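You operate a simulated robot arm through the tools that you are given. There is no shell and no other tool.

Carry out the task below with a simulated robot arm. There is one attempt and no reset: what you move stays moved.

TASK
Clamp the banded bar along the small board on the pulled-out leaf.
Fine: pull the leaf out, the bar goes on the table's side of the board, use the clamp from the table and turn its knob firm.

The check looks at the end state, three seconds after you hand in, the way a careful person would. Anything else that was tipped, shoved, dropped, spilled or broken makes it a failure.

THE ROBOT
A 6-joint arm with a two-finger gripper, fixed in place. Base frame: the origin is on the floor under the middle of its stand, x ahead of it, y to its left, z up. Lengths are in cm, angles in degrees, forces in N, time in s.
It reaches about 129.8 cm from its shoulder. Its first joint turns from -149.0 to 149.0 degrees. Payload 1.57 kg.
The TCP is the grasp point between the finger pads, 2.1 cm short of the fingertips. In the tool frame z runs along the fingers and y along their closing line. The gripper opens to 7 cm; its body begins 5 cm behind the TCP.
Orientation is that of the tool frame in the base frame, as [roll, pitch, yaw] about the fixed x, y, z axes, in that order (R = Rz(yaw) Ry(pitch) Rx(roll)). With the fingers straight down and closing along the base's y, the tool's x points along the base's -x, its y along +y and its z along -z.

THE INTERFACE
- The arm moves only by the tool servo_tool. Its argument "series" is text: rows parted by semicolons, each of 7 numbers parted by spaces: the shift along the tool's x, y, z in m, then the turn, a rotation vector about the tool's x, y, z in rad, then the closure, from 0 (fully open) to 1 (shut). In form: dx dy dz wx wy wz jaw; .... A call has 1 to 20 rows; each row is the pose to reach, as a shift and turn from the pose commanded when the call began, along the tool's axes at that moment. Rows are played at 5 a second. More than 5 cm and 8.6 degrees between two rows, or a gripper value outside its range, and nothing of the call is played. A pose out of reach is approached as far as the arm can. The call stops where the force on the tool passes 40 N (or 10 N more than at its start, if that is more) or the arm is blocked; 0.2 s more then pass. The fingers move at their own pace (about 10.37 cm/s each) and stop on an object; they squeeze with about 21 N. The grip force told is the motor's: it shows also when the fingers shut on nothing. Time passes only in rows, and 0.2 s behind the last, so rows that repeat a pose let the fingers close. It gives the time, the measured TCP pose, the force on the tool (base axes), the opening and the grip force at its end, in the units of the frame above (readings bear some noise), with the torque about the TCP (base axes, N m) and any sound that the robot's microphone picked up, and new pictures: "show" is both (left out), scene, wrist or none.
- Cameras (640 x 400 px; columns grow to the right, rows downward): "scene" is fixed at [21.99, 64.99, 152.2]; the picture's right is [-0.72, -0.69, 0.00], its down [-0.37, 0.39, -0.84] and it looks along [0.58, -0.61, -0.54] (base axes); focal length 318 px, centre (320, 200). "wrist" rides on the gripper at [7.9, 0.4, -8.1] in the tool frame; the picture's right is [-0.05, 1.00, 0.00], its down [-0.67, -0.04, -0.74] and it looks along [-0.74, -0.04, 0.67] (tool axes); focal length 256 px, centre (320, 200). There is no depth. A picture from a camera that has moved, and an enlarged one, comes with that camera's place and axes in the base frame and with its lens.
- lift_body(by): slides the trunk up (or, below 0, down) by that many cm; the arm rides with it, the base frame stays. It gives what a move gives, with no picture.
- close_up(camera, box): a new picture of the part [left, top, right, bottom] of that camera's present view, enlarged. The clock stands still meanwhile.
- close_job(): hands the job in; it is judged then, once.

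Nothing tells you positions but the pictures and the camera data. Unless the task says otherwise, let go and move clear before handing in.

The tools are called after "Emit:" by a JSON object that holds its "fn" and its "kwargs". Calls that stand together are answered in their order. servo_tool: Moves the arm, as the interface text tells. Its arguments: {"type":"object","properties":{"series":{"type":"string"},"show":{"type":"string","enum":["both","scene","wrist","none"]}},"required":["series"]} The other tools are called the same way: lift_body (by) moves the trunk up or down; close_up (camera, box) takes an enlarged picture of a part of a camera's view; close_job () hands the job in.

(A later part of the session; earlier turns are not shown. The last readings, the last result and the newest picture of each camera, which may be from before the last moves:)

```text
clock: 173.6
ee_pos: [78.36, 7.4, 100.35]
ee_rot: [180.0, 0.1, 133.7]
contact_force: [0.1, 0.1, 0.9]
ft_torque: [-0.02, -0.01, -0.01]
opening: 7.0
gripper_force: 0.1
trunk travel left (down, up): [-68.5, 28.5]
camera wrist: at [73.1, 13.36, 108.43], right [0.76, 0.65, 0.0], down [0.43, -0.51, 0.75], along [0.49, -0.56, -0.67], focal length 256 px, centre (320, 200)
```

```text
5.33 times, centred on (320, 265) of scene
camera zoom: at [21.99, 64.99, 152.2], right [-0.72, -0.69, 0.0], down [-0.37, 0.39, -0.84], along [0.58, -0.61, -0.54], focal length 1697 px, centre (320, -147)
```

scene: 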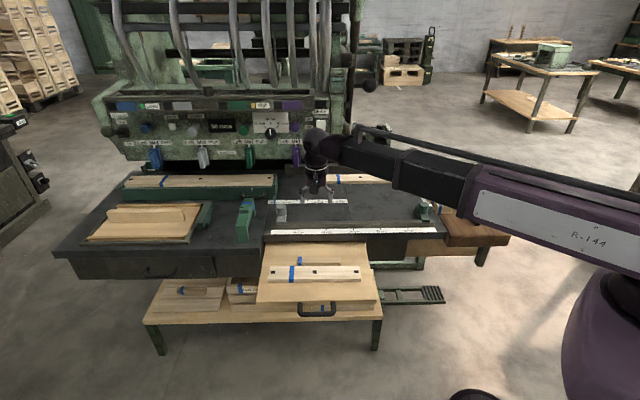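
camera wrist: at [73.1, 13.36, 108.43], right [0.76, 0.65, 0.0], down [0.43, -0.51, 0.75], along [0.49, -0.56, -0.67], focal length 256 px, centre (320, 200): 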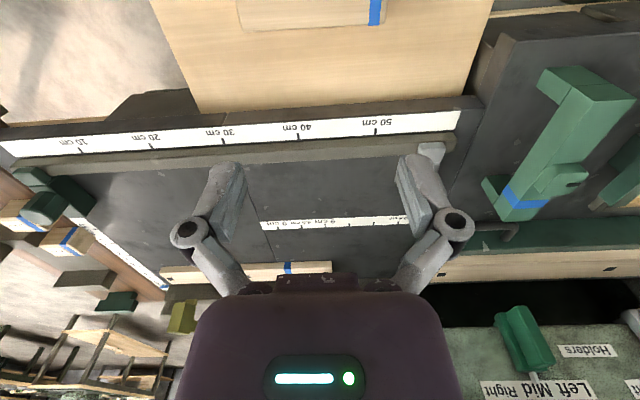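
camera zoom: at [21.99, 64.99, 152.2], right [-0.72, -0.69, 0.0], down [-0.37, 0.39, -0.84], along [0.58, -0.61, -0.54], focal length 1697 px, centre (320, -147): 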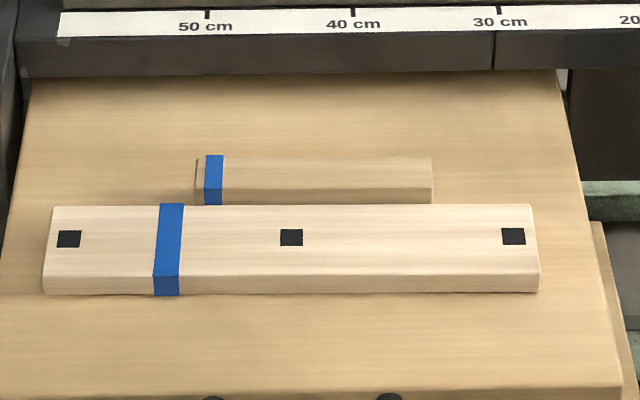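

The bar is snug along the table's side of the board. Now I'll move above the green clamp to measure it for grasping.

Emit:
{"fn": "servo_tool", "kwargs": {"series": "-0.01 0.02 0 0 0 0 0; -0.023 0.045 0 0 0 0 0; -0.035 0.07 0 0 0 0 0; -0.048 0.096 0 0 0 0 0; -0.06 0.121 0 0 0 0 0; -0.073 0.146 0 0 0 0 0; -0.085 0.172 0 0 0 0 0; -0.098 0.197 0 0 0 0 0; -0.11 0.222 0 0 0 0 0; -0.12 0.24 0 0 0 0 0; -0.126 0.253 0 0 0 0 0; -0.126 0.253 0 0 0 0 0"}}

Emit:
{"fn": "close_up", "kwargs": {"camera": "wrist", "box": [200, 0, 440, 150]}}

```text
clock: 176.2
ee_pos: [105.17, 15.88, 100.36]
ee_rot: [179.9, 0.0, 133.8]
contact_force: [0.2, -0.2, -0.8]
ft_torque: [-0.03, 0.01, 0.02]
opening: 7.01
gripper_force: 0.0
trunk travel left (down, up): [-68.5, 28.5]
camera wrist: at [100.04, 21.77, 108.44], right [0.76, 0.65, 0.0], down [0.43, -0.51, 0.75], along [0.49, -0.56, -0.67], focal length 256 px, centre (320, 200)
```

scene: 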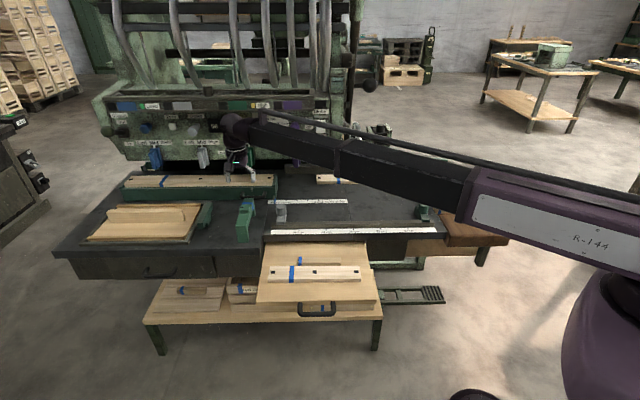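
wrist: 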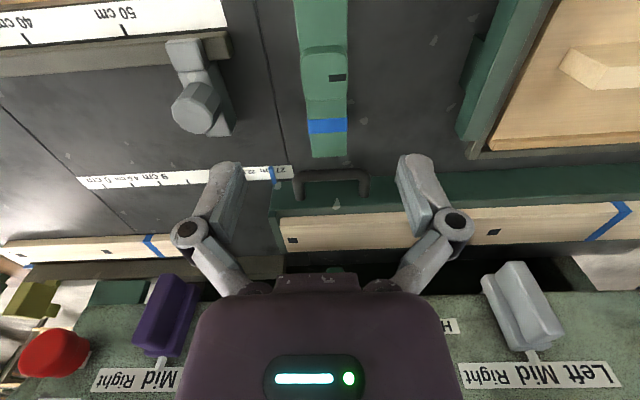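

```text
2.67 times, centred on (320, 75) of wrist
camera zoom: at [100.04, 21.77, 108.44], right [0.76, 0.65, 0.0], down [0.43, -0.51, 0.75], along [0.49, -0.56, -0.67], focal length 683 px, centre (320, 533)
```

zoom: 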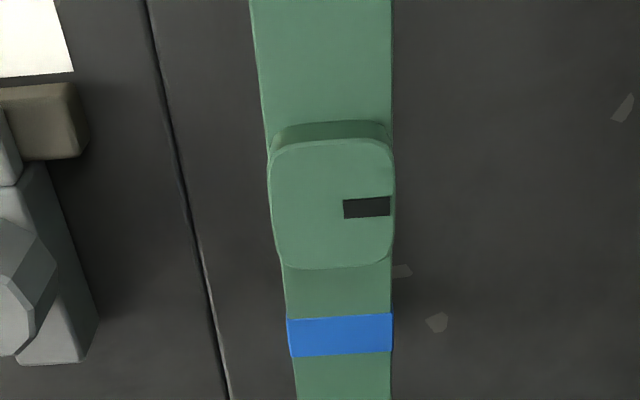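

The knob sits over the middle of the clamp's bridge, right under the gripper, with its black mark pointing to +t. I'll centre on it, lower part way and look.

Emit:
{"fn": "servo_tool", "kwargs": {"series": "0 0.0015 0 0 0 0 0; 0 0.003 0 0 0 0 0; 0 0.003 0 0 0 0 0", "show": "none"}}

Emit:
{"fn": "lift_body", "kwargs": {"by": -7}}

Emit:
{"fn": "servo_tool", "kwargs": {"series": "0 0 0 0 0 0 0"}}

Emit:
{"fn": "close_up", "kwargs": {"camera": "wrist", "box": [180, 40, 460, 215]}}

Emit:
{"fn": "close_up", "kwargs": {"camera": "scene", "box": [200, 130, 310, 250]}}

```text
clock: 177.0
ee_pos: [105.51, 16.09, 100.36]
ee_rot: [-179.9, 0.1, 133.8]
contact_force: [-0.9, -0.3, -0.4]
ft_torque: [-0.02, -0.01, 0.05]
opening: 6.99
gripper_force: 0.0
trunk travel left (down, up): [-68.5, 28.5]
```

```text
clock: 178.1
ee_pos: [105.46, 16.09, 93.47]
ee_rot: [179.8, 0.0, 133.9]
contact_force: [0.8, 0.6, 0.1]
ft_torque: [0.02, -0.01, -0.01]
opening: 6.98
gripper_force: 0.1
trunk travel left (down, up): [-61.5, 35.5]
```

```text
clock: 178.5
ee_pos: [105.54, 16.08, 93.52]
ee_rot: [179.9, 0.0, 133.8]
contact_force: [0.0, -0.2, 0.5]
ft_torque: [-0.02, -0.02, -0.01]
opening: 6.98
gripper_force: 0.2
trunk travel left (down, up): [-61.5, 35.5]
camera wrist: at [100.27, 21.97, 101.44], right [0.76, 0.65, 0.0], down [0.43, -0.51, 0.75], along [0.49, -0.56, -0.67], focal length 256 px, centre (320, 200)
```

scene: 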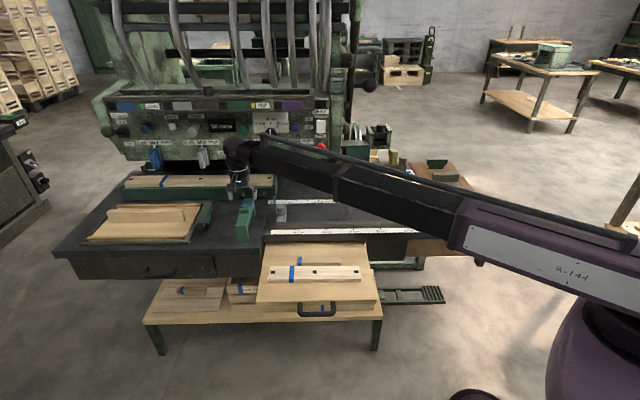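
wrist: 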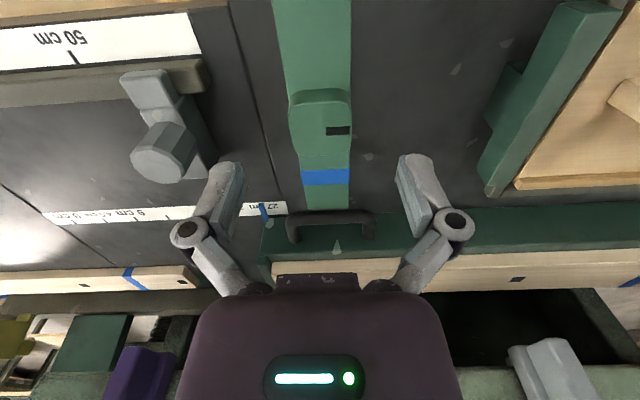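

```text
2.29 times, centred on (320, 128) of wrist
camera zoom: at [100.27, 21.97, 101.44], right [0.76, 0.65, 0.0], down [0.43, -0.51, 0.75], along [0.49, -0.56, -0.67], focal length 585 px, centre (320, 366)
```

zoom: 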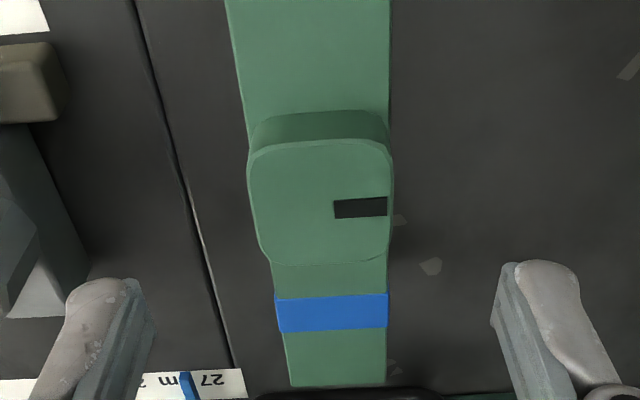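

```text
3.33 times, centred on (255, 190) of scene
camera zoom: at [21.99, 64.99, 152.2], right [-0.72, -0.69, 0.0], down [-0.37, 0.39, -0.84], along [0.58, -0.61, -0.54], focal length 1061 px, centre (537, 233)
```

zoom: 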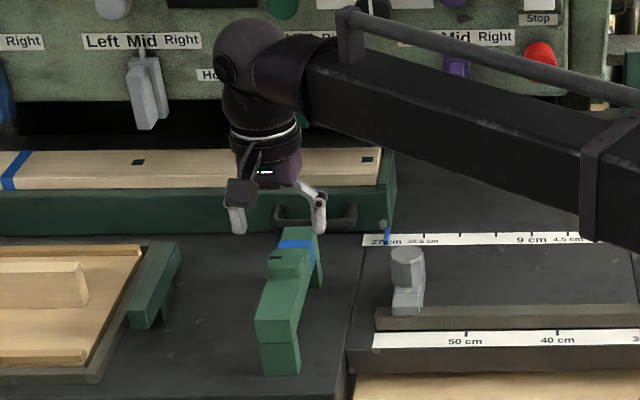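

The knob top is at z≈88.6 and centred. I'll lower so the fingertips straddle the knob and the top of the bridge.

Emit:
{"fn": "servo_tool", "kwargs": {"series": "-0.003 0 0 0 0 0 0; -0.003 0 0 0 0 0 0", "show": "none"}}

Emit:
{"fn": "lift_body", "kwargs": {"by": -4.5}}

Emit:
{"fn": "servo_tool", "kwargs": {"series": "0 0 0 0 0 0 0"}}

Emit:
{"fn": "close_up", "kwargs": {"camera": "wrist", "box": [180, 80, 460, 255]}}

Emit:
{"fn": "close_up", "kwargs": {"camera": "scene", "box": [200, 150, 310, 260]}}

```text
clock: 179.1
ee_pos: [105.75, 15.86, 93.41]
ee_rot: [179.9, 0.1, 133.8]
contact_force: [0.4, -0.2, -1.0]
ft_torque: [0.02, 0.02, 0.01]
opening: 7.0
gripper_force: 0.1
trunk travel left (down, up): [-61.5, 35.5]
```

```text
clock: 180.0
ee_pos: [105.65, 15.85, 88.85]
ee_rot: [180.0, 0.0, 133.8]
contact_force: [-0.2, 0.0, -1.0]
ft_torque: [-0.04, 0.01, -0.02]
opening: 7.0
gripper_force: 0.0
trunk travel left (down, up): [-57.0, 40.0]
```

```text
clock: 180.4
ee_pos: [105.63, 15.89, 88.91]
ee_rot: [180.0, -0.1, 133.8]
contact_force: [0.4, 0.1, 0.4]
ft_torque: [0.02, 0.0, 0.0]
opening: 7.01
gripper_force: 0.0
trunk travel left (down, up): [-57.0, 40.0]
camera wrist: at [100.49, 21.74, 96.94], right [0.76, 0.65, 0.0], down [0.43, -0.51, 0.75], along [0.49, -0.56, -0.67], focal length 256 px, centre (320, 200)
```

scene: 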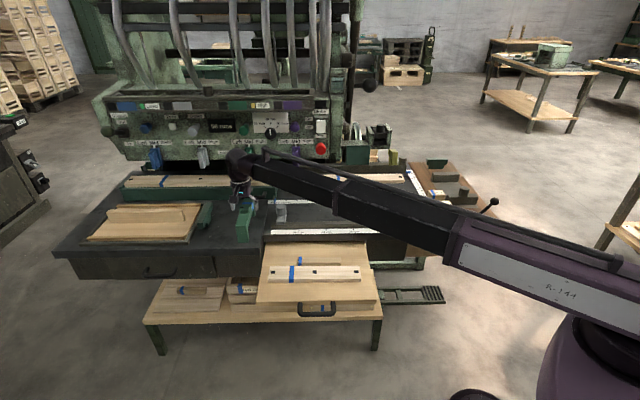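
wrist: 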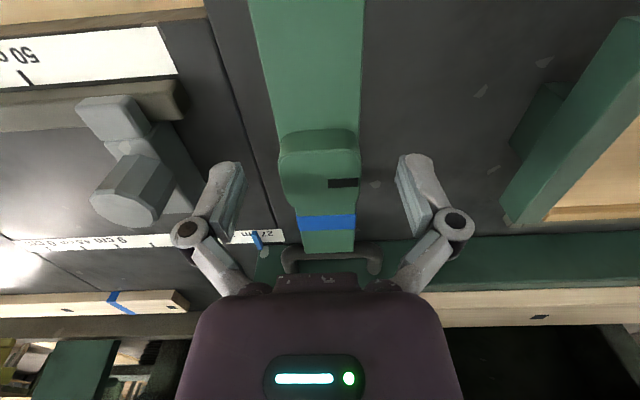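

```text
2.29 times, centred on (320, 168) of wrist
camera zoom: at [100.49, 21.74, 96.94], right [0.76, 0.65, 0.0], down [0.43, -0.51, 0.75], along [0.49, -0.56, -0.67], focal length 585 px, centre (320, 274)
```

zoom: 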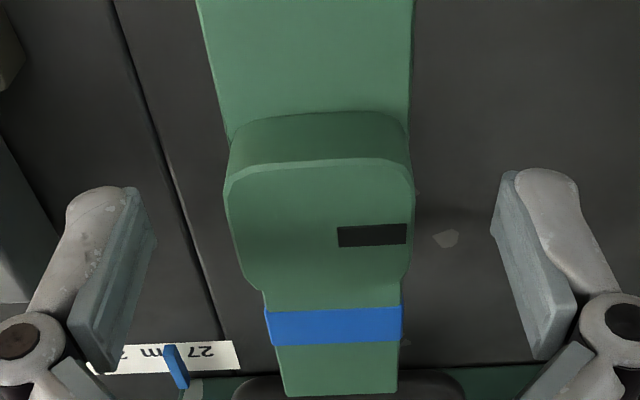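

```text
3.64 times, centred on (255, 205) of scene
camera zoom: at [21.99, 64.99, 152.2], right [-0.72, -0.69, 0.0], down [-0.37, 0.39, -0.84], along [0.58, -0.61, -0.54], focal length 1157 px, centre (556, 182)
```

zoom: 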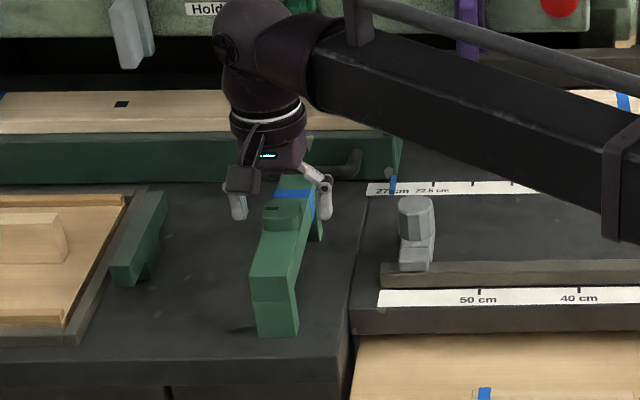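

Emit:
{"fn": "lift_body", "kwargs": {"by": -1}}

Emit:
{"fn": "servo_tool", "kwargs": {"series": "0 0 0 0 0 0 0.2; 0 0 0 0 0 0 0.35; 0 0 0 0 0 0 0.5; 0 0 0 0 0 0 0.65; 0 0 0 0 0 0 0.8; 0 0 0 0 0 0 0.8", "show": "wrist"}}

Emit:
{"fn": "close_up", "kwargs": {"camera": "wrist", "box": [180, 80, 460, 255]}}

```text
clock: 181.0
ee_pos: [105.8, 15.85, 87.93]
ee_rot: [180.0, -0.1, 133.8]
contact_force: [0.4, -0.4, -0.8]
ft_torque: [0.02, 0.01, -0.01]
opening: 7.02
gripper_force: 0.0
trunk travel left (down, up): [-56.0, 41.0]
```

```text
clock: 182.4
ee_pos: [105.72, 15.69, 87.92]
ee_rot: [179.9, 0.0, 133.8]
contact_force: [2.3, 0.6, 2.2]
ft_torque: [-0.04, -0.08, 0.05]
opening: 3.61
gripper_force: 21.2
trunk travel left (down, up): [-56.0, 41.0]
camera wrist: at [100.5, 21.75, 95.94], right [0.76, 0.65, 0.0], down [0.43, -0.51, 0.75], along [0.49, -0.56, -0.67], focal length 256 px, centre (320, 200)
```

wrist: 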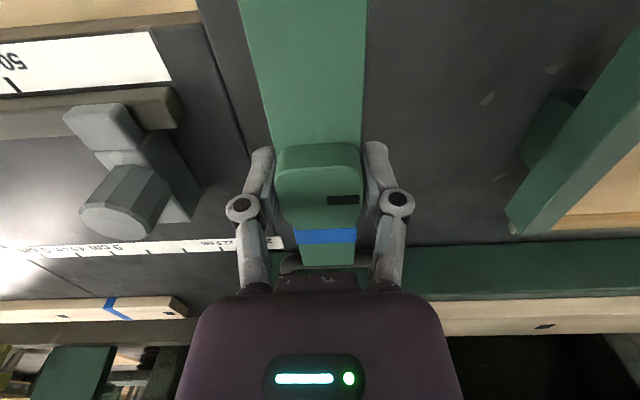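

```text
2.29 times, centred on (320, 168) of wrist
camera zoom: at [100.5, 21.75, 95.94], right [0.76, 0.65, 0.0], down [0.43, -0.51, 0.75], along [0.49, -0.56, -0.67], focal length 585 px, centre (320, 274)
```

zoom: 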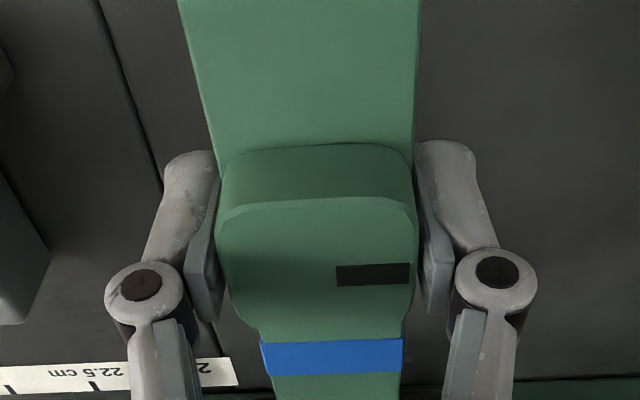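

Gripped at 3.6 cm. I'll lift 3 cm and check the clamp hangs level.

Emit:
{"fn": "lift_body", "kwargs": {"by": 3}}

Emit:
{"fn": "servo_tool", "kwargs": {"series": "0 0 0 0 0 0 0.8; 0 0 0 0 0 0 0.8", "show": "wrist"}}

Emit:
{"fn": "close_up", "kwargs": {"camera": "scene", "box": [200, 150, 310, 260]}}

```text
clock: 183.1
ee_pos: [105.75, 15.83, 90.9]
ee_rot: [-180.0, 0.0, 133.8]
contact_force: [0.0, -0.4, -5.0]
ft_torque: [0.01, 0.03, 0.02]
opening: 3.58
gripper_force: 20.7
trunk travel left (down, up): [-59.0, 38.0]
```

```text
clock: 183.7
ee_pos: [105.72, 15.9, 90.8]
ee_rot: [-180.0, 0.0, 133.8]
contact_force: [0.9, 0.2, -3.8]
ft_torque: [0.02, 0.02, 0.02]
opening: 3.56
gripper_force: 21.5
trunk travel left (down, up): [-59.0, 38.0]
camera wrist: at [100.53, 21.75, 98.88], right [0.76, 0.65, 0.0], down [0.44, -0.51, 0.75], along [0.49, -0.56, -0.67], focal length 256 px, centre (320, 200)
```

wrist: 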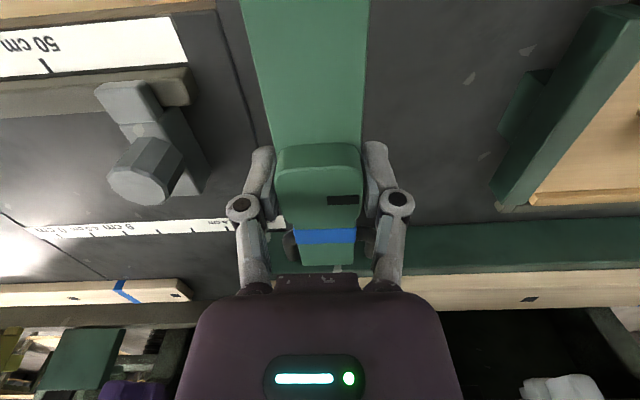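

```text
3.64 times, centred on (255, 205) of scene
camera zoom: at [21.99, 64.99, 152.2], right [-0.72, -0.69, 0.0], down [-0.37, 0.39, -0.84], along [0.58, -0.61, -0.54], focal length 1157 px, centre (556, 182)
```

zoom: 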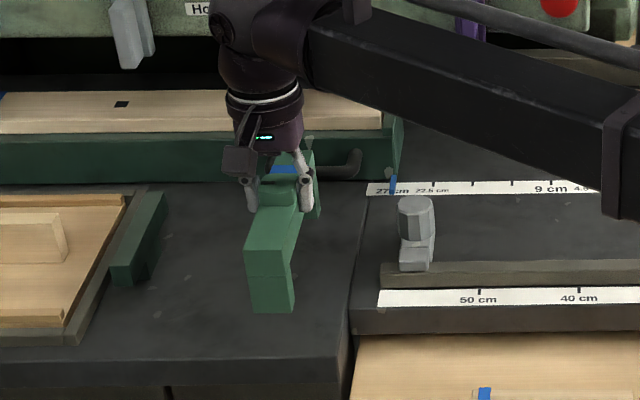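

The clamp weighs about 4 N and hangs level. I'll raise it to clear the fence and carry it without turning to a point over the bar and board.

Emit:
{"fn": "lift_body", "kwargs": {"by": 13}}

Emit:
{"fn": "servo_tool", "kwargs": {"series": "0.006 -0.008 0 0 0 0 0.8; 0.018 -0.025 0 0 0 0 0.8; 0.033 -0.047 0 0 0 0 0.8; 0.048 -0.069 0 0 0 0 0.8; 0.063 -0.09 0 0 0 0 0.8; 0.078 -0.112 0 0 0 0 0.8; 0.093 -0.133 0 0 0 0 0.8; 0.108 -0.155 0 0 0 0 0.8; 0.123 -0.177 0 0 0 0 0.8; 0.138 -0.198 0 0 0 0 0.8; 0.153 -0.22 0 0 0 0 0.8; 0.166 -0.239 0 0 0 0 0.8; 0.175 -0.251 0 0 0 0 0.8; 0.178 -0.256 0 0 0 0 0.8; 0.178 -0.256 0 0 0 0 0.8"}}

Emit:
{"fn": "close_up", "kwargs": {"camera": "scene", "box": [230, 170, 400, 310]}}

```text
clock: 185.3
ee_pos: [105.78, 15.84, 103.73]
ee_rot: [180.0, -0.1, 133.8]
contact_force: [-0.6, -0.6, -4.7]
ft_torque: [-0.01, 0.05, 0.0]
opening: 3.6
gripper_force: 21.4
trunk travel left (down, up): [-72.0, 25.0]
```

```text
clock: 188.5
ee_pos: [74.8, 11.03, 103.9]
ee_rot: [179.9, 0.0, 133.8]
contact_force: [-0.1, -0.5, -4.7]
ft_torque: [0.01, 0.07, 0.01]
opening: 3.58
gripper_force: 21.7
trunk travel left (down, up): [-72.0, 25.0]
camera wrist: at [69.67, 16.84, 111.91], right [0.76, 0.65, 0.0], down [0.43, -0.51, 0.75], along [0.49, -0.56, -0.67], focal length 256 px, centre (320, 200)
```

scene: 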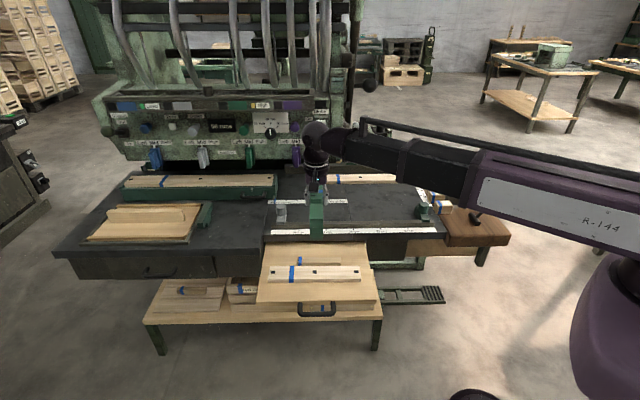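
wrist: 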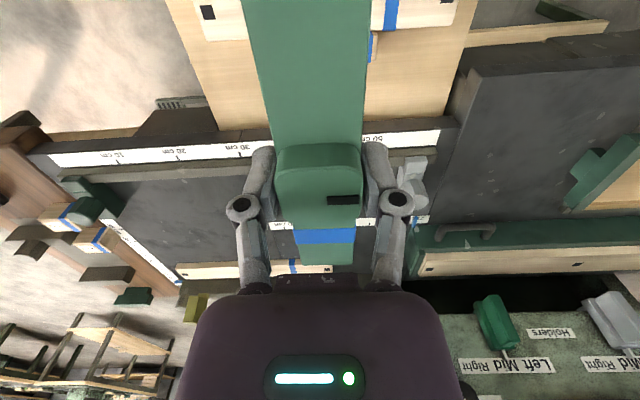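

```text
2.86 times, centred on (315, 240) of scene
camera zoom: at [21.99, 64.99, 152.2], right [-0.72, -0.69, 0.0], down [-0.37, 0.39, -0.84], along [0.58, -0.61, -0.54], focal length 909 px, centre (334, 86)
```

zoom: 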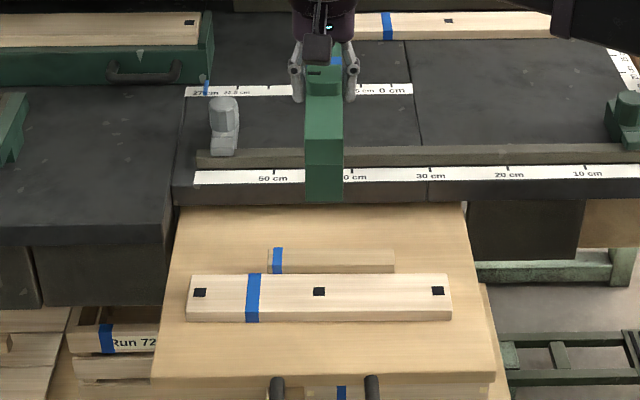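

The clamp is over the pieces. I'll lower until its feet are just above them and check that they straddle the bar and board.

Emit:
{"fn": "lift_body", "kwargs": {"by": -15.5}}

Emit:
{"fn": "servo_tool", "kwargs": {"series": "0 0 0 0 0 0 0.8"}}

Emit:
{"fn": "close_up", "kwargs": {"camera": "scene", "box": [250, 200, 390, 310]}}

Emit:
{"fn": "close_up", "kwargs": {"camera": "wrist", "box": [80, 0, 560, 300]}}

```text
clock: 190.3
ee_pos: [74.87, 10.96, 88.27]
ee_rot: [-180.0, 0.1, 133.8]
contact_force: [0.4, -0.5, -4.7]
ft_torque: [0.05, 0.03, 0.02]
opening: 3.59
gripper_force: 21.1
trunk travel left (down, up): [-56.5, 40.5]
```

```text
clock: 190.7
ee_pos: [74.85, 10.97, 88.41]
ee_rot: [-180.0, 0.0, 133.7]
contact_force: [-0.3, -0.3, -4.5]
ft_torque: [0.02, 0.03, 0.0]
opening: 3.6
gripper_force: 21.3
trunk travel left (down, up): [-56.5, 40.5]
camera wrist: at [69.67, 16.84, 96.42], right [0.76, 0.65, 0.0], down [0.43, -0.51, 0.75], along [0.49, -0.56, -0.67], focal length 256 px, centre (320, 200)
```

scene: 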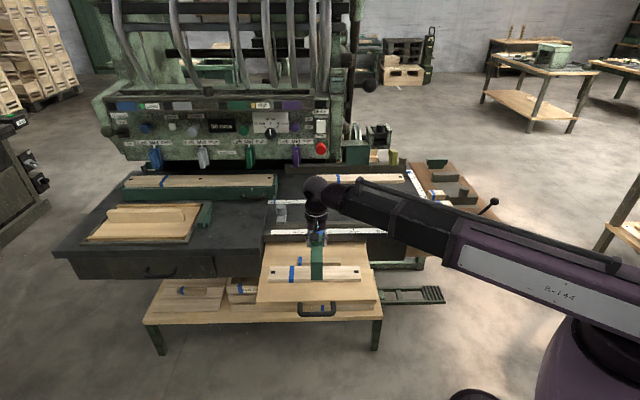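
wrist: 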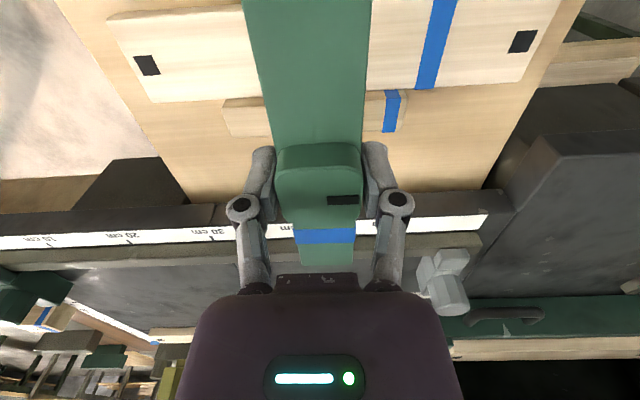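

```text
3.64 times, centred on (320, 255) of scene
camera zoom: at [21.99, 64.99, 152.2], right [-0.72, -0.69, 0.0], down [-0.37, 0.39, -0.84], along [0.58, -0.61, -0.54], focal length 1157 px, centre (320, 0)
```

zoom: 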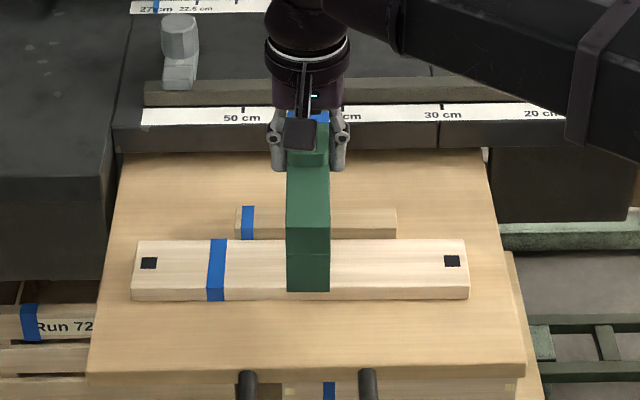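

```text
1.33 times, centred on (320, 150) of wrist
camera zoom: at [69.67, 16.84, 96.42], right [0.76, 0.65, 0.0], down [0.43, -0.51, 0.75], along [0.49, -0.56, -0.67], focal length 341 px, centre (320, 267)
```

zoom: 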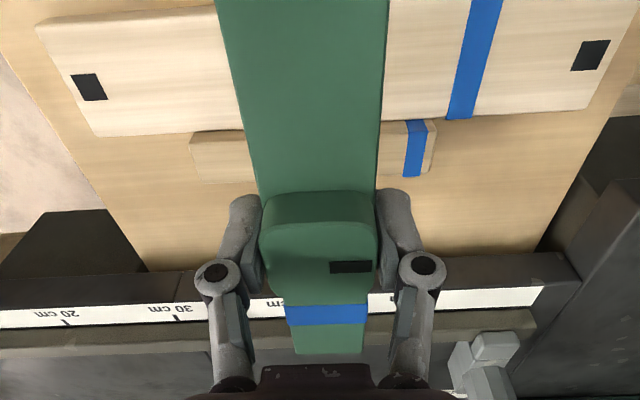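

The clamp's legs straddle both pieces with room front and back. I'll shift it 0.5 cm toward the table for centring, then lower it to the leaf in steps.

Emit:
{"fn": "servo_tool", "kwargs": {"series": "-0.0025 0 0 0 0 0 0.8; -0.005 0 0 0 0 0 0.8; -0.005 0 0 0 0 0 0.8", "show": "none"}}

Emit:
{"fn": "lift_body", "kwargs": {"by": -4.5}}

Emit:
{"fn": "close_up", "kwargs": {"camera": "scene", "box": [250, 200, 390, 310]}}

Emit:
{"fn": "close_up", "kwargs": {"camera": "wrist", "box": [80, 0, 560, 300]}}

```text
clock: 191.5
ee_pos: [75.2, 10.58, 88.36]
ee_rot: [180.0, 0.0, 133.9]
contact_force: [-0.3, 0.6, -4.5]
ft_torque: [0.02, 0.04, -0.03]
opening: 3.55
gripper_force: 21.0
trunk travel left (down, up): [-56.5, 40.5]
```

```text
clock: 192.4
ee_pos: [75.22, 10.63, 83.9]
ee_rot: [-180.0, 0.1, 133.7]
contact_force: [-0.3, -0.6, -5.1]
ft_torque: [0.01, -0.01, 0.0]
opening: 3.58
gripper_force: 21.5
trunk travel left (down, up): [-52.0, 45.0]
```

```text
3.64 times, centred on (320, 255) of scene
camera zoom: at [21.99, 64.99, 152.2], right [-0.72, -0.69, 0.0], down [-0.37, 0.39, -0.84], along [0.58, -0.61, -0.54], focal length 1157 px, centre (320, 0)
```

zoom: 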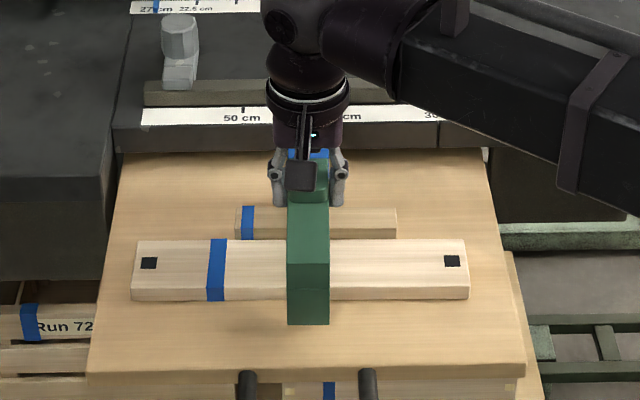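

```text
1.33 times, centred on (320, 150) of wrist
camera zoom: at [70.03, 16.48, 91.92], right [0.76, 0.65, 0.0], down [0.43, -0.51, 0.75], along [0.49, -0.56, -0.67], focal length 341 px, centre (320, 267)
```

zoom: 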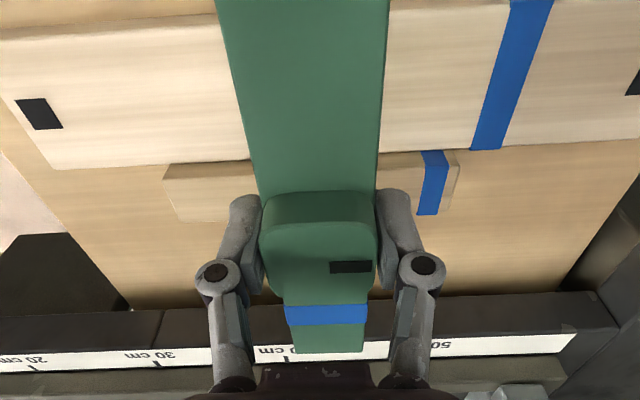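

Emit:
{"fn": "lift_body", "kwargs": {"by": -1}}

Emit:
{"fn": "lift_body", "kwargs": {"by": -0.4}}

Emit:
{"fn": "lift_body", "kwargs": {"by": -0.3}}

```text
clock: 192.9
ee_pos: [75.26, 10.67, 82.83]
ee_rot: [-180.0, 0.1, 133.8]
contact_force: [0.1, 0.6, -5.2]
ft_torque: [-0.02, 0.01, -0.02]
opening: 3.58
gripper_force: 20.9
trunk travel left (down, up): [-51.0, 46.0]
```

```text
clock: 193.5
ee_pos: [75.23, 10.67, 82.44]
ee_rot: [180.0, -0.1, 133.8]
contact_force: [-0.6, 0.3, -4.2]
ft_torque: [0.02, 0.03, 0.01]
opening: 3.57
gripper_force: 20.9
trunk travel left (down, up): [-50.6, 46.4]
```

```text
clock: 194.0
ee_pos: [75.21, 10.6, 82.28]
ee_rot: [180.0, 0.1, 133.8]
contact_force: [4.2, 1.2, 14.3]
ft_torque: [0.05, -0.13, 0.03]
opening: 3.58
gripper_force: 21.0
trunk travel left (down, up): [-50.3, 46.7]
```

The feet are down on the leaf. I'll release and look at the result before turning the knob.

Emit:
{"fn": "lift_body", "kwargs": {"by": 0.2}}

Emit:
{"fn": "servo_tool", "kwargs": {"series": "0 0 0 0 0 0 0.6; 0 0 0 0 0 0 0.4; 0 0 0 0 0 0 0.2; 0 0 0 0 0 0 0; 0 0 0 0 0 0 0", "show": "none"}}

Emit:
{"fn": "lift_body", "kwargs": {"by": 12}}

Emit:
{"fn": "servo_tool", "kwargs": {"series": "0 0 0 0 0 0 0"}}

Emit:
{"fn": "close_up", "kwargs": {"camera": "scene", "box": [250, 210, 390, 310]}}

Emit:
{"fn": "close_up", "kwargs": {"camera": "wrist", "box": [120, 0, 520, 250]}}

```text
clock: 194.5
ee_pos: [75.11, 10.56, 82.38]
ee_rot: [179.9, 0.0, 133.8]
contact_force: [0.4, -0.8, -3.5]
ft_torque: [0.04, 0.04, 0.02]
opening: 3.57
gripper_force: 21.0
trunk travel left (down, up): [-50.5, 46.5]
```

```text
clock: 195.7
ee_pos: [75.26, 10.56, 82.39]
ee_rot: [179.8, -0.1, 133.9]
contact_force: [-0.5, 0.8, -0.1]
ft_torque: [0.01, 0.01, 0.0]
opening: 7.02
gripper_force: 0.1
trunk travel left (down, up): [-50.5, 46.5]
```

```text
clock: 197.2
ee_pos: [75.29, 10.54, 94.3]
ee_rot: [179.9, 0.1, 133.9]
contact_force: [-0.2, -0.2, -0.4]
ft_torque: [-0.02, -0.02, 0.0]
opening: 7.0
gripper_force: 0.0
trunk travel left (down, up): [-62.5, 34.5]
```

```text
clock: 197.6
ee_pos: [75.3, 10.54, 94.3]
ee_rot: [179.9, 0.0, 133.8]
contact_force: [-0.3, -0.2, 0.3]
ft_torque: [-0.02, 0.04, -0.02]
opening: 7.0
gripper_force: 0.1
trunk travel left (down, up): [-62.5, 34.5]
camera wrist: at [70.01, 16.48, 102.43], right [0.76, 0.65, 0.0], down [0.43, -0.51, 0.75], along [0.49, -0.56, -0.67], focal length 256 px, centre (320, 200)
```

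scene: 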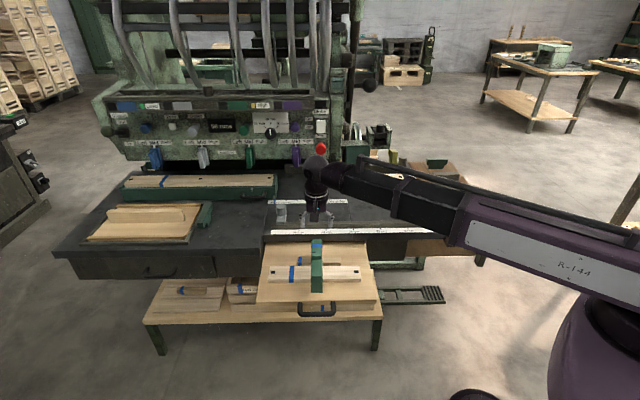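
wrist: 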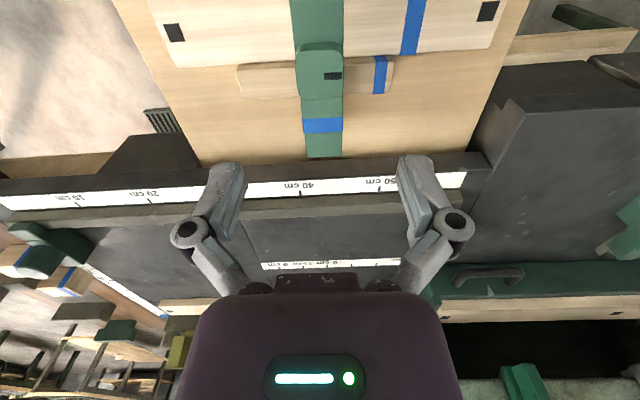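

```text
4.00 times, centred on (320, 260) of scene
camera zoom: at [21.99, 64.99, 152.2], right [-0.72, -0.69, 0.0], down [-0.37, 0.39, -0.84], along [0.58, -0.61, -0.54], focal length 1273 px, centre (320, -40)
```

zoom: 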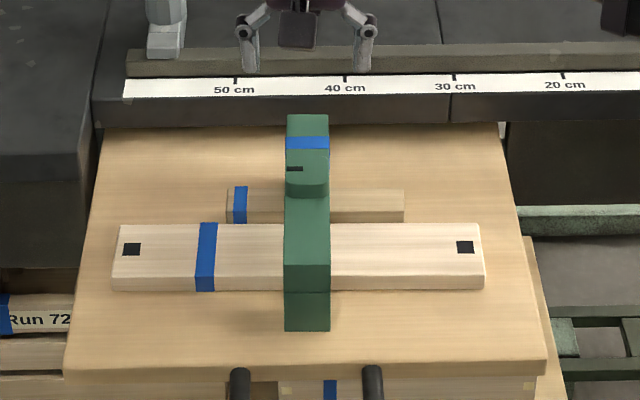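

```text
1.60 times, centred on (320, 125) of wrist
camera zoom: at [70.01, 16.48, 102.43], right [0.76, 0.65, 0.0], down [0.43, -0.51, 0.75], along [0.49, -0.56, -0.67], focal length 410 px, centre (320, 320)
```

zoom: 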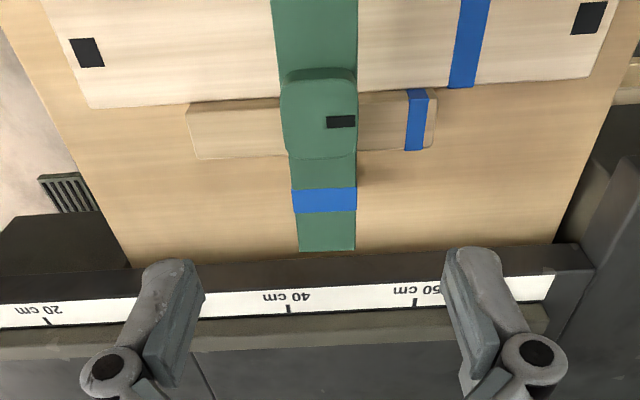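

The clamp straddles bar and board, with the knob near their joint and its mark toward +t. I'll come down to grip only the knob.

Emit:
{"fn": "lift_body", "kwargs": {"by": -10.3}}

Emit:
{"fn": "servo_tool", "kwargs": {"series": "0 0 0 0 0 0 0.2; 0 0 0 0 0 0 0.4; 0 0 0 0 0 0 0.6; 0 0 0 0 0 0 0.8; 0 0 0 0 0 0 0.8"}}

Emit:
{"fn": "close_up", "kwargs": {"camera": "scene", "box": [270, 210, 370, 290]}}

```text
clock: 199.0
ee_pos: [75.34, 10.65, 84.08]
ee_rot: [179.9, 0.1, 133.9]
contact_force: [-0.7, -0.3, -0.2]
ft_torque: [-0.05, -0.02, -0.01]
opening: 6.99
gripper_force: 0.2
trunk travel left (down, up): [-52.2, 44.8]
```

```text
clock: 200.2
ee_pos: [75.15, 10.48, 84.18]
ee_rot: [179.8, -0.1, 133.8]
contact_force: [0.4, -0.2, 2.1]
ft_torque: [0.03, 0.03, 0.04]
opening: 3.52
gripper_force: 20.8
trunk travel left (down, up): [-52.2, 44.8]
camera wrist: at [70.01, 16.48, 92.15], right [0.76, 0.65, 0.0], down [0.43, -0.51, 0.75], along [0.49, -0.56, -0.67], focal length 256 px, centre (320, 200)
```

scene: 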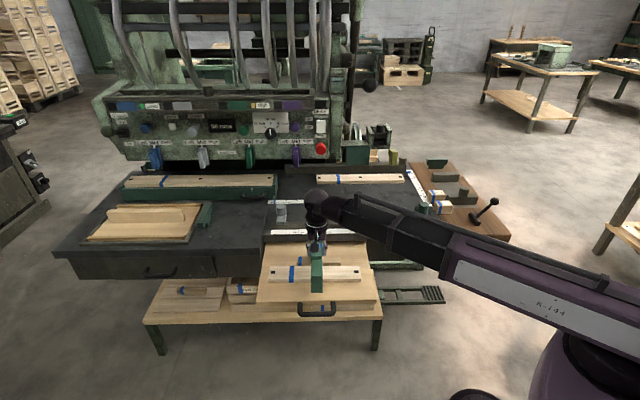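
wrist: 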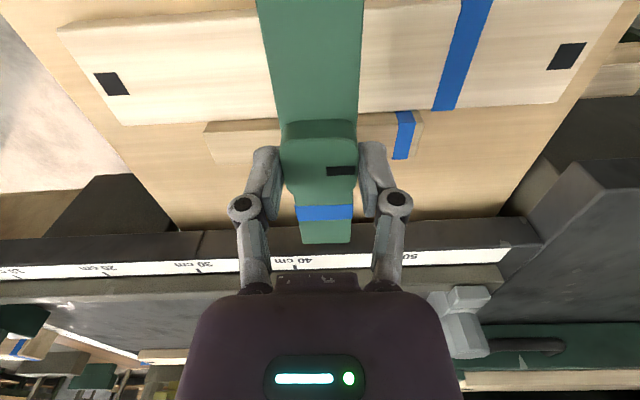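

```text
5.00 times, centred on (320, 250) of scene
camera zoom: at [21.99, 64.99, 152.2], right [-0.72, -0.69, 0.0], down [-0.37, 0.39, -0.84], along [0.58, -0.61, -0.54], focal length 1591 px, centre (320, -50)
```

zoom: 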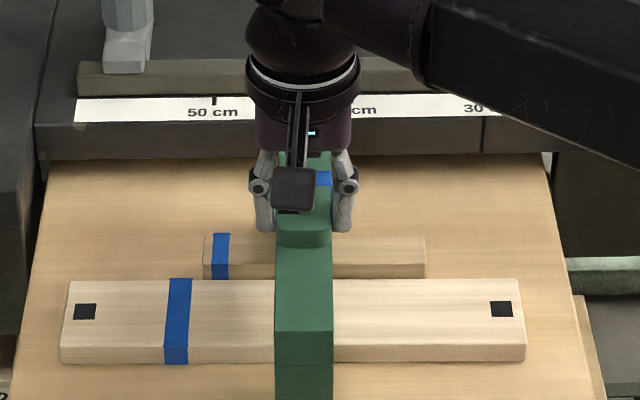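

The knob is held at 3.5 cm. I'll try a small clockwise turn (seen from above) and watch the torque and the clamp.

Emit:
{"fn": "servo_tool", "kwargs": {"series": "0 0 0 0 0 0.08 0.8; 0 0 0 0 0 0.16 0.8; 0 0 0 0 0 0.24 0.8; 0 0 0 0 0 0.32 0.8; 0 0 0 0 0 0.4 0.8; 0 0 0 0 0 0.4 0.8"}}

Emit:
{"fn": "close_up", "kwargs": {"camera": "scene", "box": [270, 210, 370, 290]}}

Emit:
{"fn": "close_up", "kwargs": {"camera": "wrist", "box": [120, 0, 520, 250]}}

```text
clock: 201.6
ee_pos: [75.2, 10.58, 84.14]
ee_rot: [179.9, 0.0, 110.8]
contact_force: [1.0, -0.5, 2.4]
ft_torque: [-0.16, -0.04, 0.01]
opening: 3.49
gripper_force: 20.4
trunk travel left (down, up): [-52.2, 44.8]
camera wrist: at [72.75, 18.01, 92.15], right [0.95, 0.3, 0.0], down [0.2, -0.64, 0.75], along [0.23, -0.71, -0.67], focal length 256 px, centre (320, 200)
```

scene: 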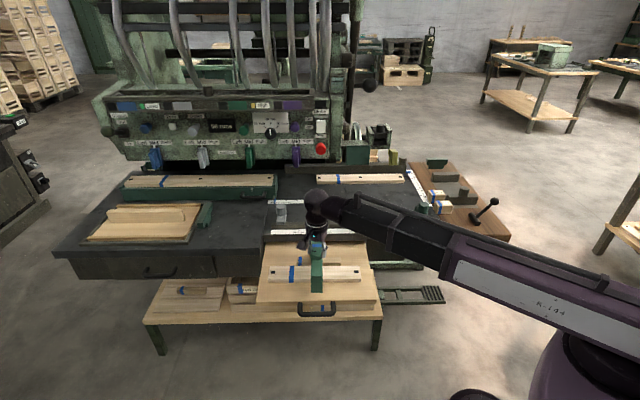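
wrist: 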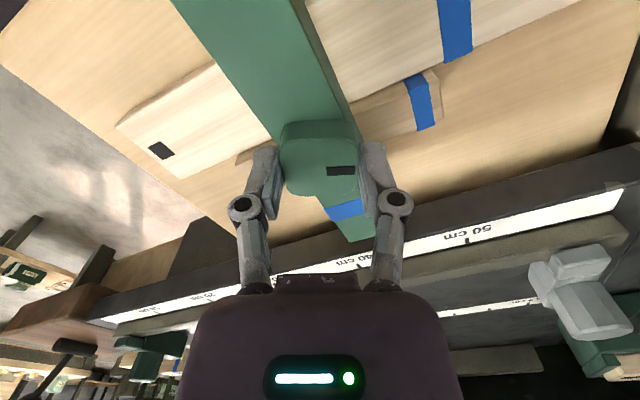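

```text
5.00 times, centred on (320, 250) of scene
camera zoom: at [21.99, 64.99, 152.2], right [-0.72, -0.69, 0.0], down [-0.37, 0.39, -0.84], along [0.58, -0.61, -0.54], focal length 1591 px, centre (320, -50)
```

zoom: 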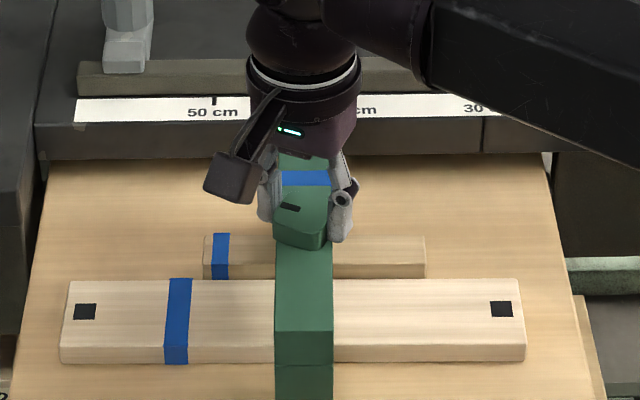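

```text
1.60 times, centred on (320, 125) of wrist
camera zoom: at [72.75, 18.01, 92.15], right [0.95, 0.3, 0.0], down [0.2, -0.64, 0.75], along [0.23, -0.71, -0.67], focal length 410 px, centre (320, 320)
```

zoom: 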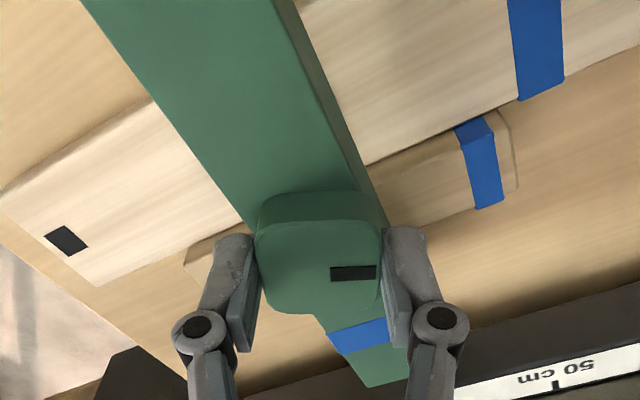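

The knob turns and the clamp stays put, with almost no torque yet. I'll keep turning clockwise.

Emit:
{"fn": "servo_tool", "kwargs": {"series": "0 0 0 0 0 0.12 0.8; 0 0 0 0 0 0.24 0.8; 0 0 0 0 0 0.36 0.8; 0 0 0 0 0 0.48 0.8; 0 0 0 0 0 0.6 0.8; 0 0 0 0 0 0.72 0.8; 0 0 0 0 0 0.84 0.8; 0 0 0 0 0 0.96 0.8; 0 0 0 0 0 1.08 0.8; 0 0 0 0 0 1.2 0.8; 0 0 0 0 0 1.2 0.8", "show": "wrist"}}

Emit:
{"fn": "close_up", "kwargs": {"camera": "scene", "box": [270, 210, 370, 290]}}

```text
clock: 204.0
ee_pos: [75.24, 10.54, 84.11]
ee_rot: [-180.0, -0.1, 42.0]
contact_force: [2.3, -0.3, 2.8]
ft_torque: [-0.05, 0.01, -0.03]
opening: 3.5
gripper_force: 21.3
trunk travel left (down, up): [-52.2, 44.8]
camera wrist: at [81.36, 15.47, 92.16], right [0.63, -0.78, 0.0], down [-0.52, -0.42, 0.74], along [-0.58, -0.47, -0.67], focal length 256 px, centre (320, 200)
```

wrist: 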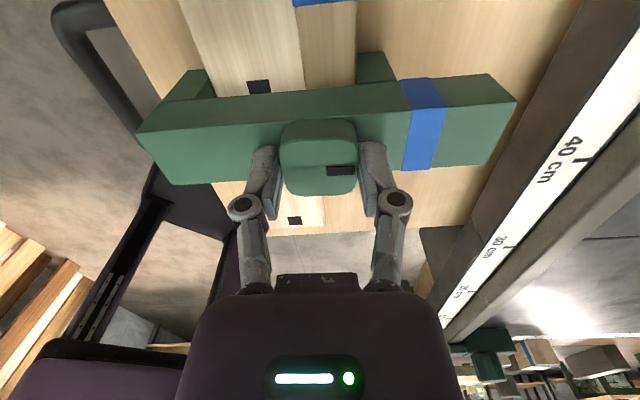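

```text
5.00 times, centred on (320, 250) of scene
camera zoom: at [21.99, 64.99, 152.2], right [-0.72, -0.69, 0.0], down [-0.37, 0.39, -0.84], along [0.58, -0.61, -0.54], focal length 1591 px, centre (320, -50)
```

zoom: 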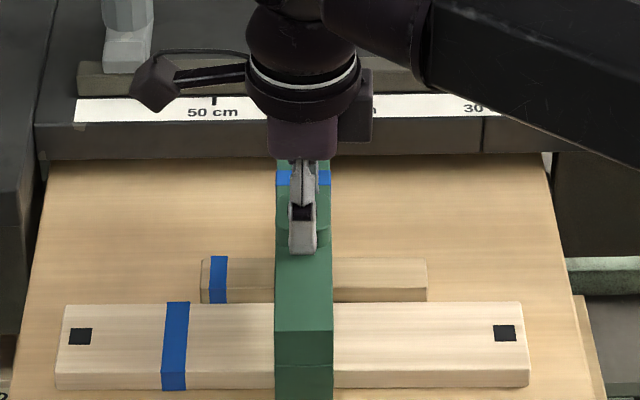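

The jaw on the band side is sliding inward and has pushed the bar and board toward the front jaw. I'll keep turning, watching for torque to rise.

Emit:
{"fn": "servo_tool", "kwargs": {"series": "0 0 0 0 0 0.08 0.8; 0 0 0 0 0 0.16 0.8; 0 0 0 0 0 0.24 0.8; 0 0 0 0 0 0.32 0.8; 0 0 0 0 0 0.4 0.8; 0 0 0 0 0 0.4 0.8", "show": "wrist"}}

Emit:
{"fn": "close_up", "kwargs": {"camera": "scene", "box": [270, 220, 370, 300]}}

```text
clock: 205.4
ee_pos: [75.15, 10.62, 84.13]
ee_rot: [179.9, 0.0, 19.1]
contact_force: [-0.5, -0.3, -0.4]
ft_torque: [-0.02, 0.08, 0.04]
opening: 3.48
gripper_force: 21.2
trunk travel left (down, up): [-52.2, 44.8]
camera wrist: at [82.82, 12.69, 92.15], right [0.28, -0.96, 0.0], down [-0.64, -0.19, 0.74], along [-0.72, -0.21, -0.67], focal length 256 px, centre (320, 200)
```

wrist: 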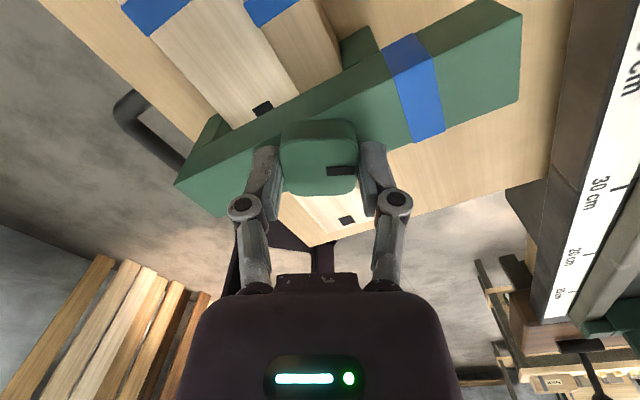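

```text
5.00 times, centred on (320, 260) of scene
camera zoom: at [21.99, 64.99, 152.2], right [-0.72, -0.69, 0.0], down [-0.37, 0.39, -0.84], along [0.58, -0.61, -0.54], focal length 1591 px, centre (320, -100)
```

zoom: 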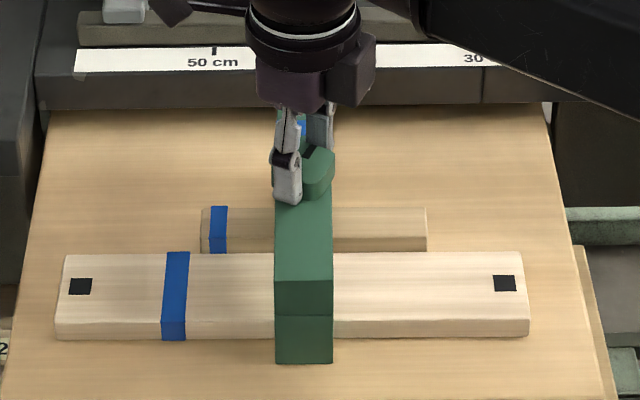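

Emit:
{"fn": "close_up", "kwargs": {"camera": "wrist", "box": [100, 0, 540, 260]}}

Emit:
{"fn": "close_up", "kwargs": {"camera": "scene", "box": [295, 235, 345, 285]}}

```text
1.45 times, centred on (320, 130) of wrist
camera zoom: at [82.82, 12.69, 92.15], right [0.28, -0.96, 0.0], down [-0.64, -0.19, 0.74], along [-0.72, -0.21, -0.67], focal length 372 px, centre (320, 302)
```

zoom: 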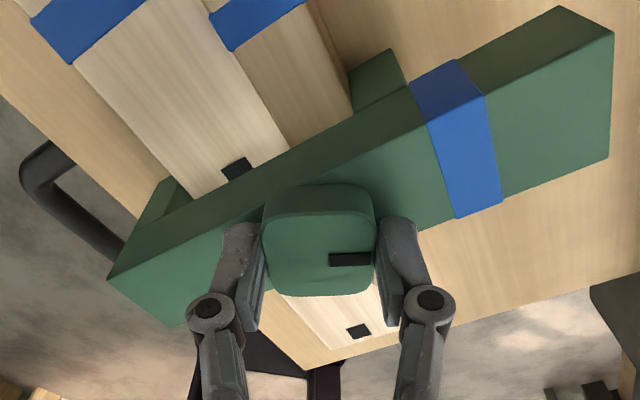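

```text
8.00 times, centred on (320, 260) of scene
camera zoom: at [21.99, 64.99, 152.2], right [-0.72, -0.69, 0.0], down [-0.37, 0.39, -0.84], along [0.58, -0.61, -0.54], focal length 2546 px, centre (320, -280)
```

zoom: 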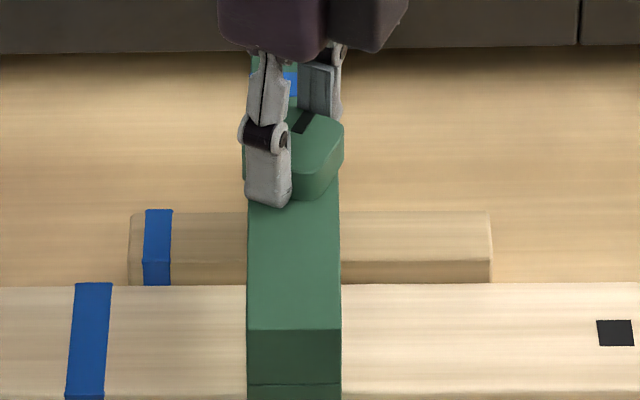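

The pieces look squeezed between the front leg and the sliding jaw. I'll turn further in small steps to feel whether it firms up.

Emit:
{"fn": "servo_tool", "kwargs": {"series": "0 0 0 0 0 0.07 0.8; 0 0 0 0 0 0.14 0.8; 0 0 0 0 0 0.21 0.8; 0 0 0 0 0 0.28 0.8; 0 0 0 0 0 0.35 0.8; 0 0 0 0 0 0.35 0.8", "show": "wrist"}}

Emit:
{"fn": "close_up", "kwargs": {"camera": "scene", "box": [270, 220, 370, 300]}}

```text
clock: 206.8
ee_pos: [75.25, 10.31, 84.09]
ee_rot: [-179.9, -0.2, 15.8]
contact_force: [0.4, 3.3, 1.8]
ft_torque: [0.11, -0.05, 0.0]
opening: 3.5
gripper_force: 21.0
out of reach, approached as far as the arm can: row 2, 3, 4, 5, 6
trunk travel left (down, up): [-52.2, 44.8]
camera wrist: at [83.01, 11.94, 92.16], right [0.22, -0.98, 0.0], down [-0.65, -0.15, 0.74], along [-0.73, -0.16, -0.67], focal length 256 px, centre (320, 200)
```

wrist: 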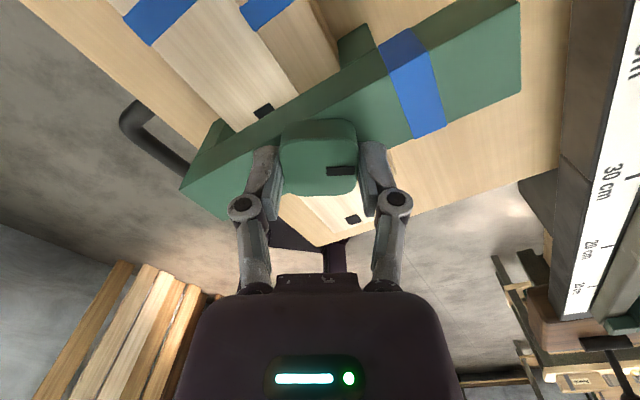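

```text
5.00 times, centred on (320, 260) of scene
camera zoom: at [21.99, 64.99, 152.2], right [-0.72, -0.69, 0.0], down [-0.37, 0.39, -0.84], along [0.58, -0.61, -0.54], focal length 1591 px, centre (320, -100)
```

zoom: 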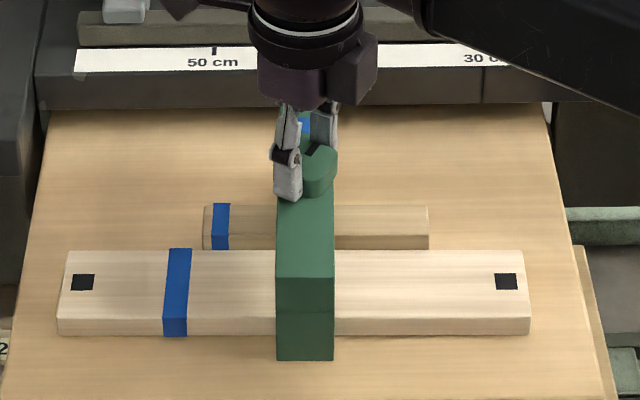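

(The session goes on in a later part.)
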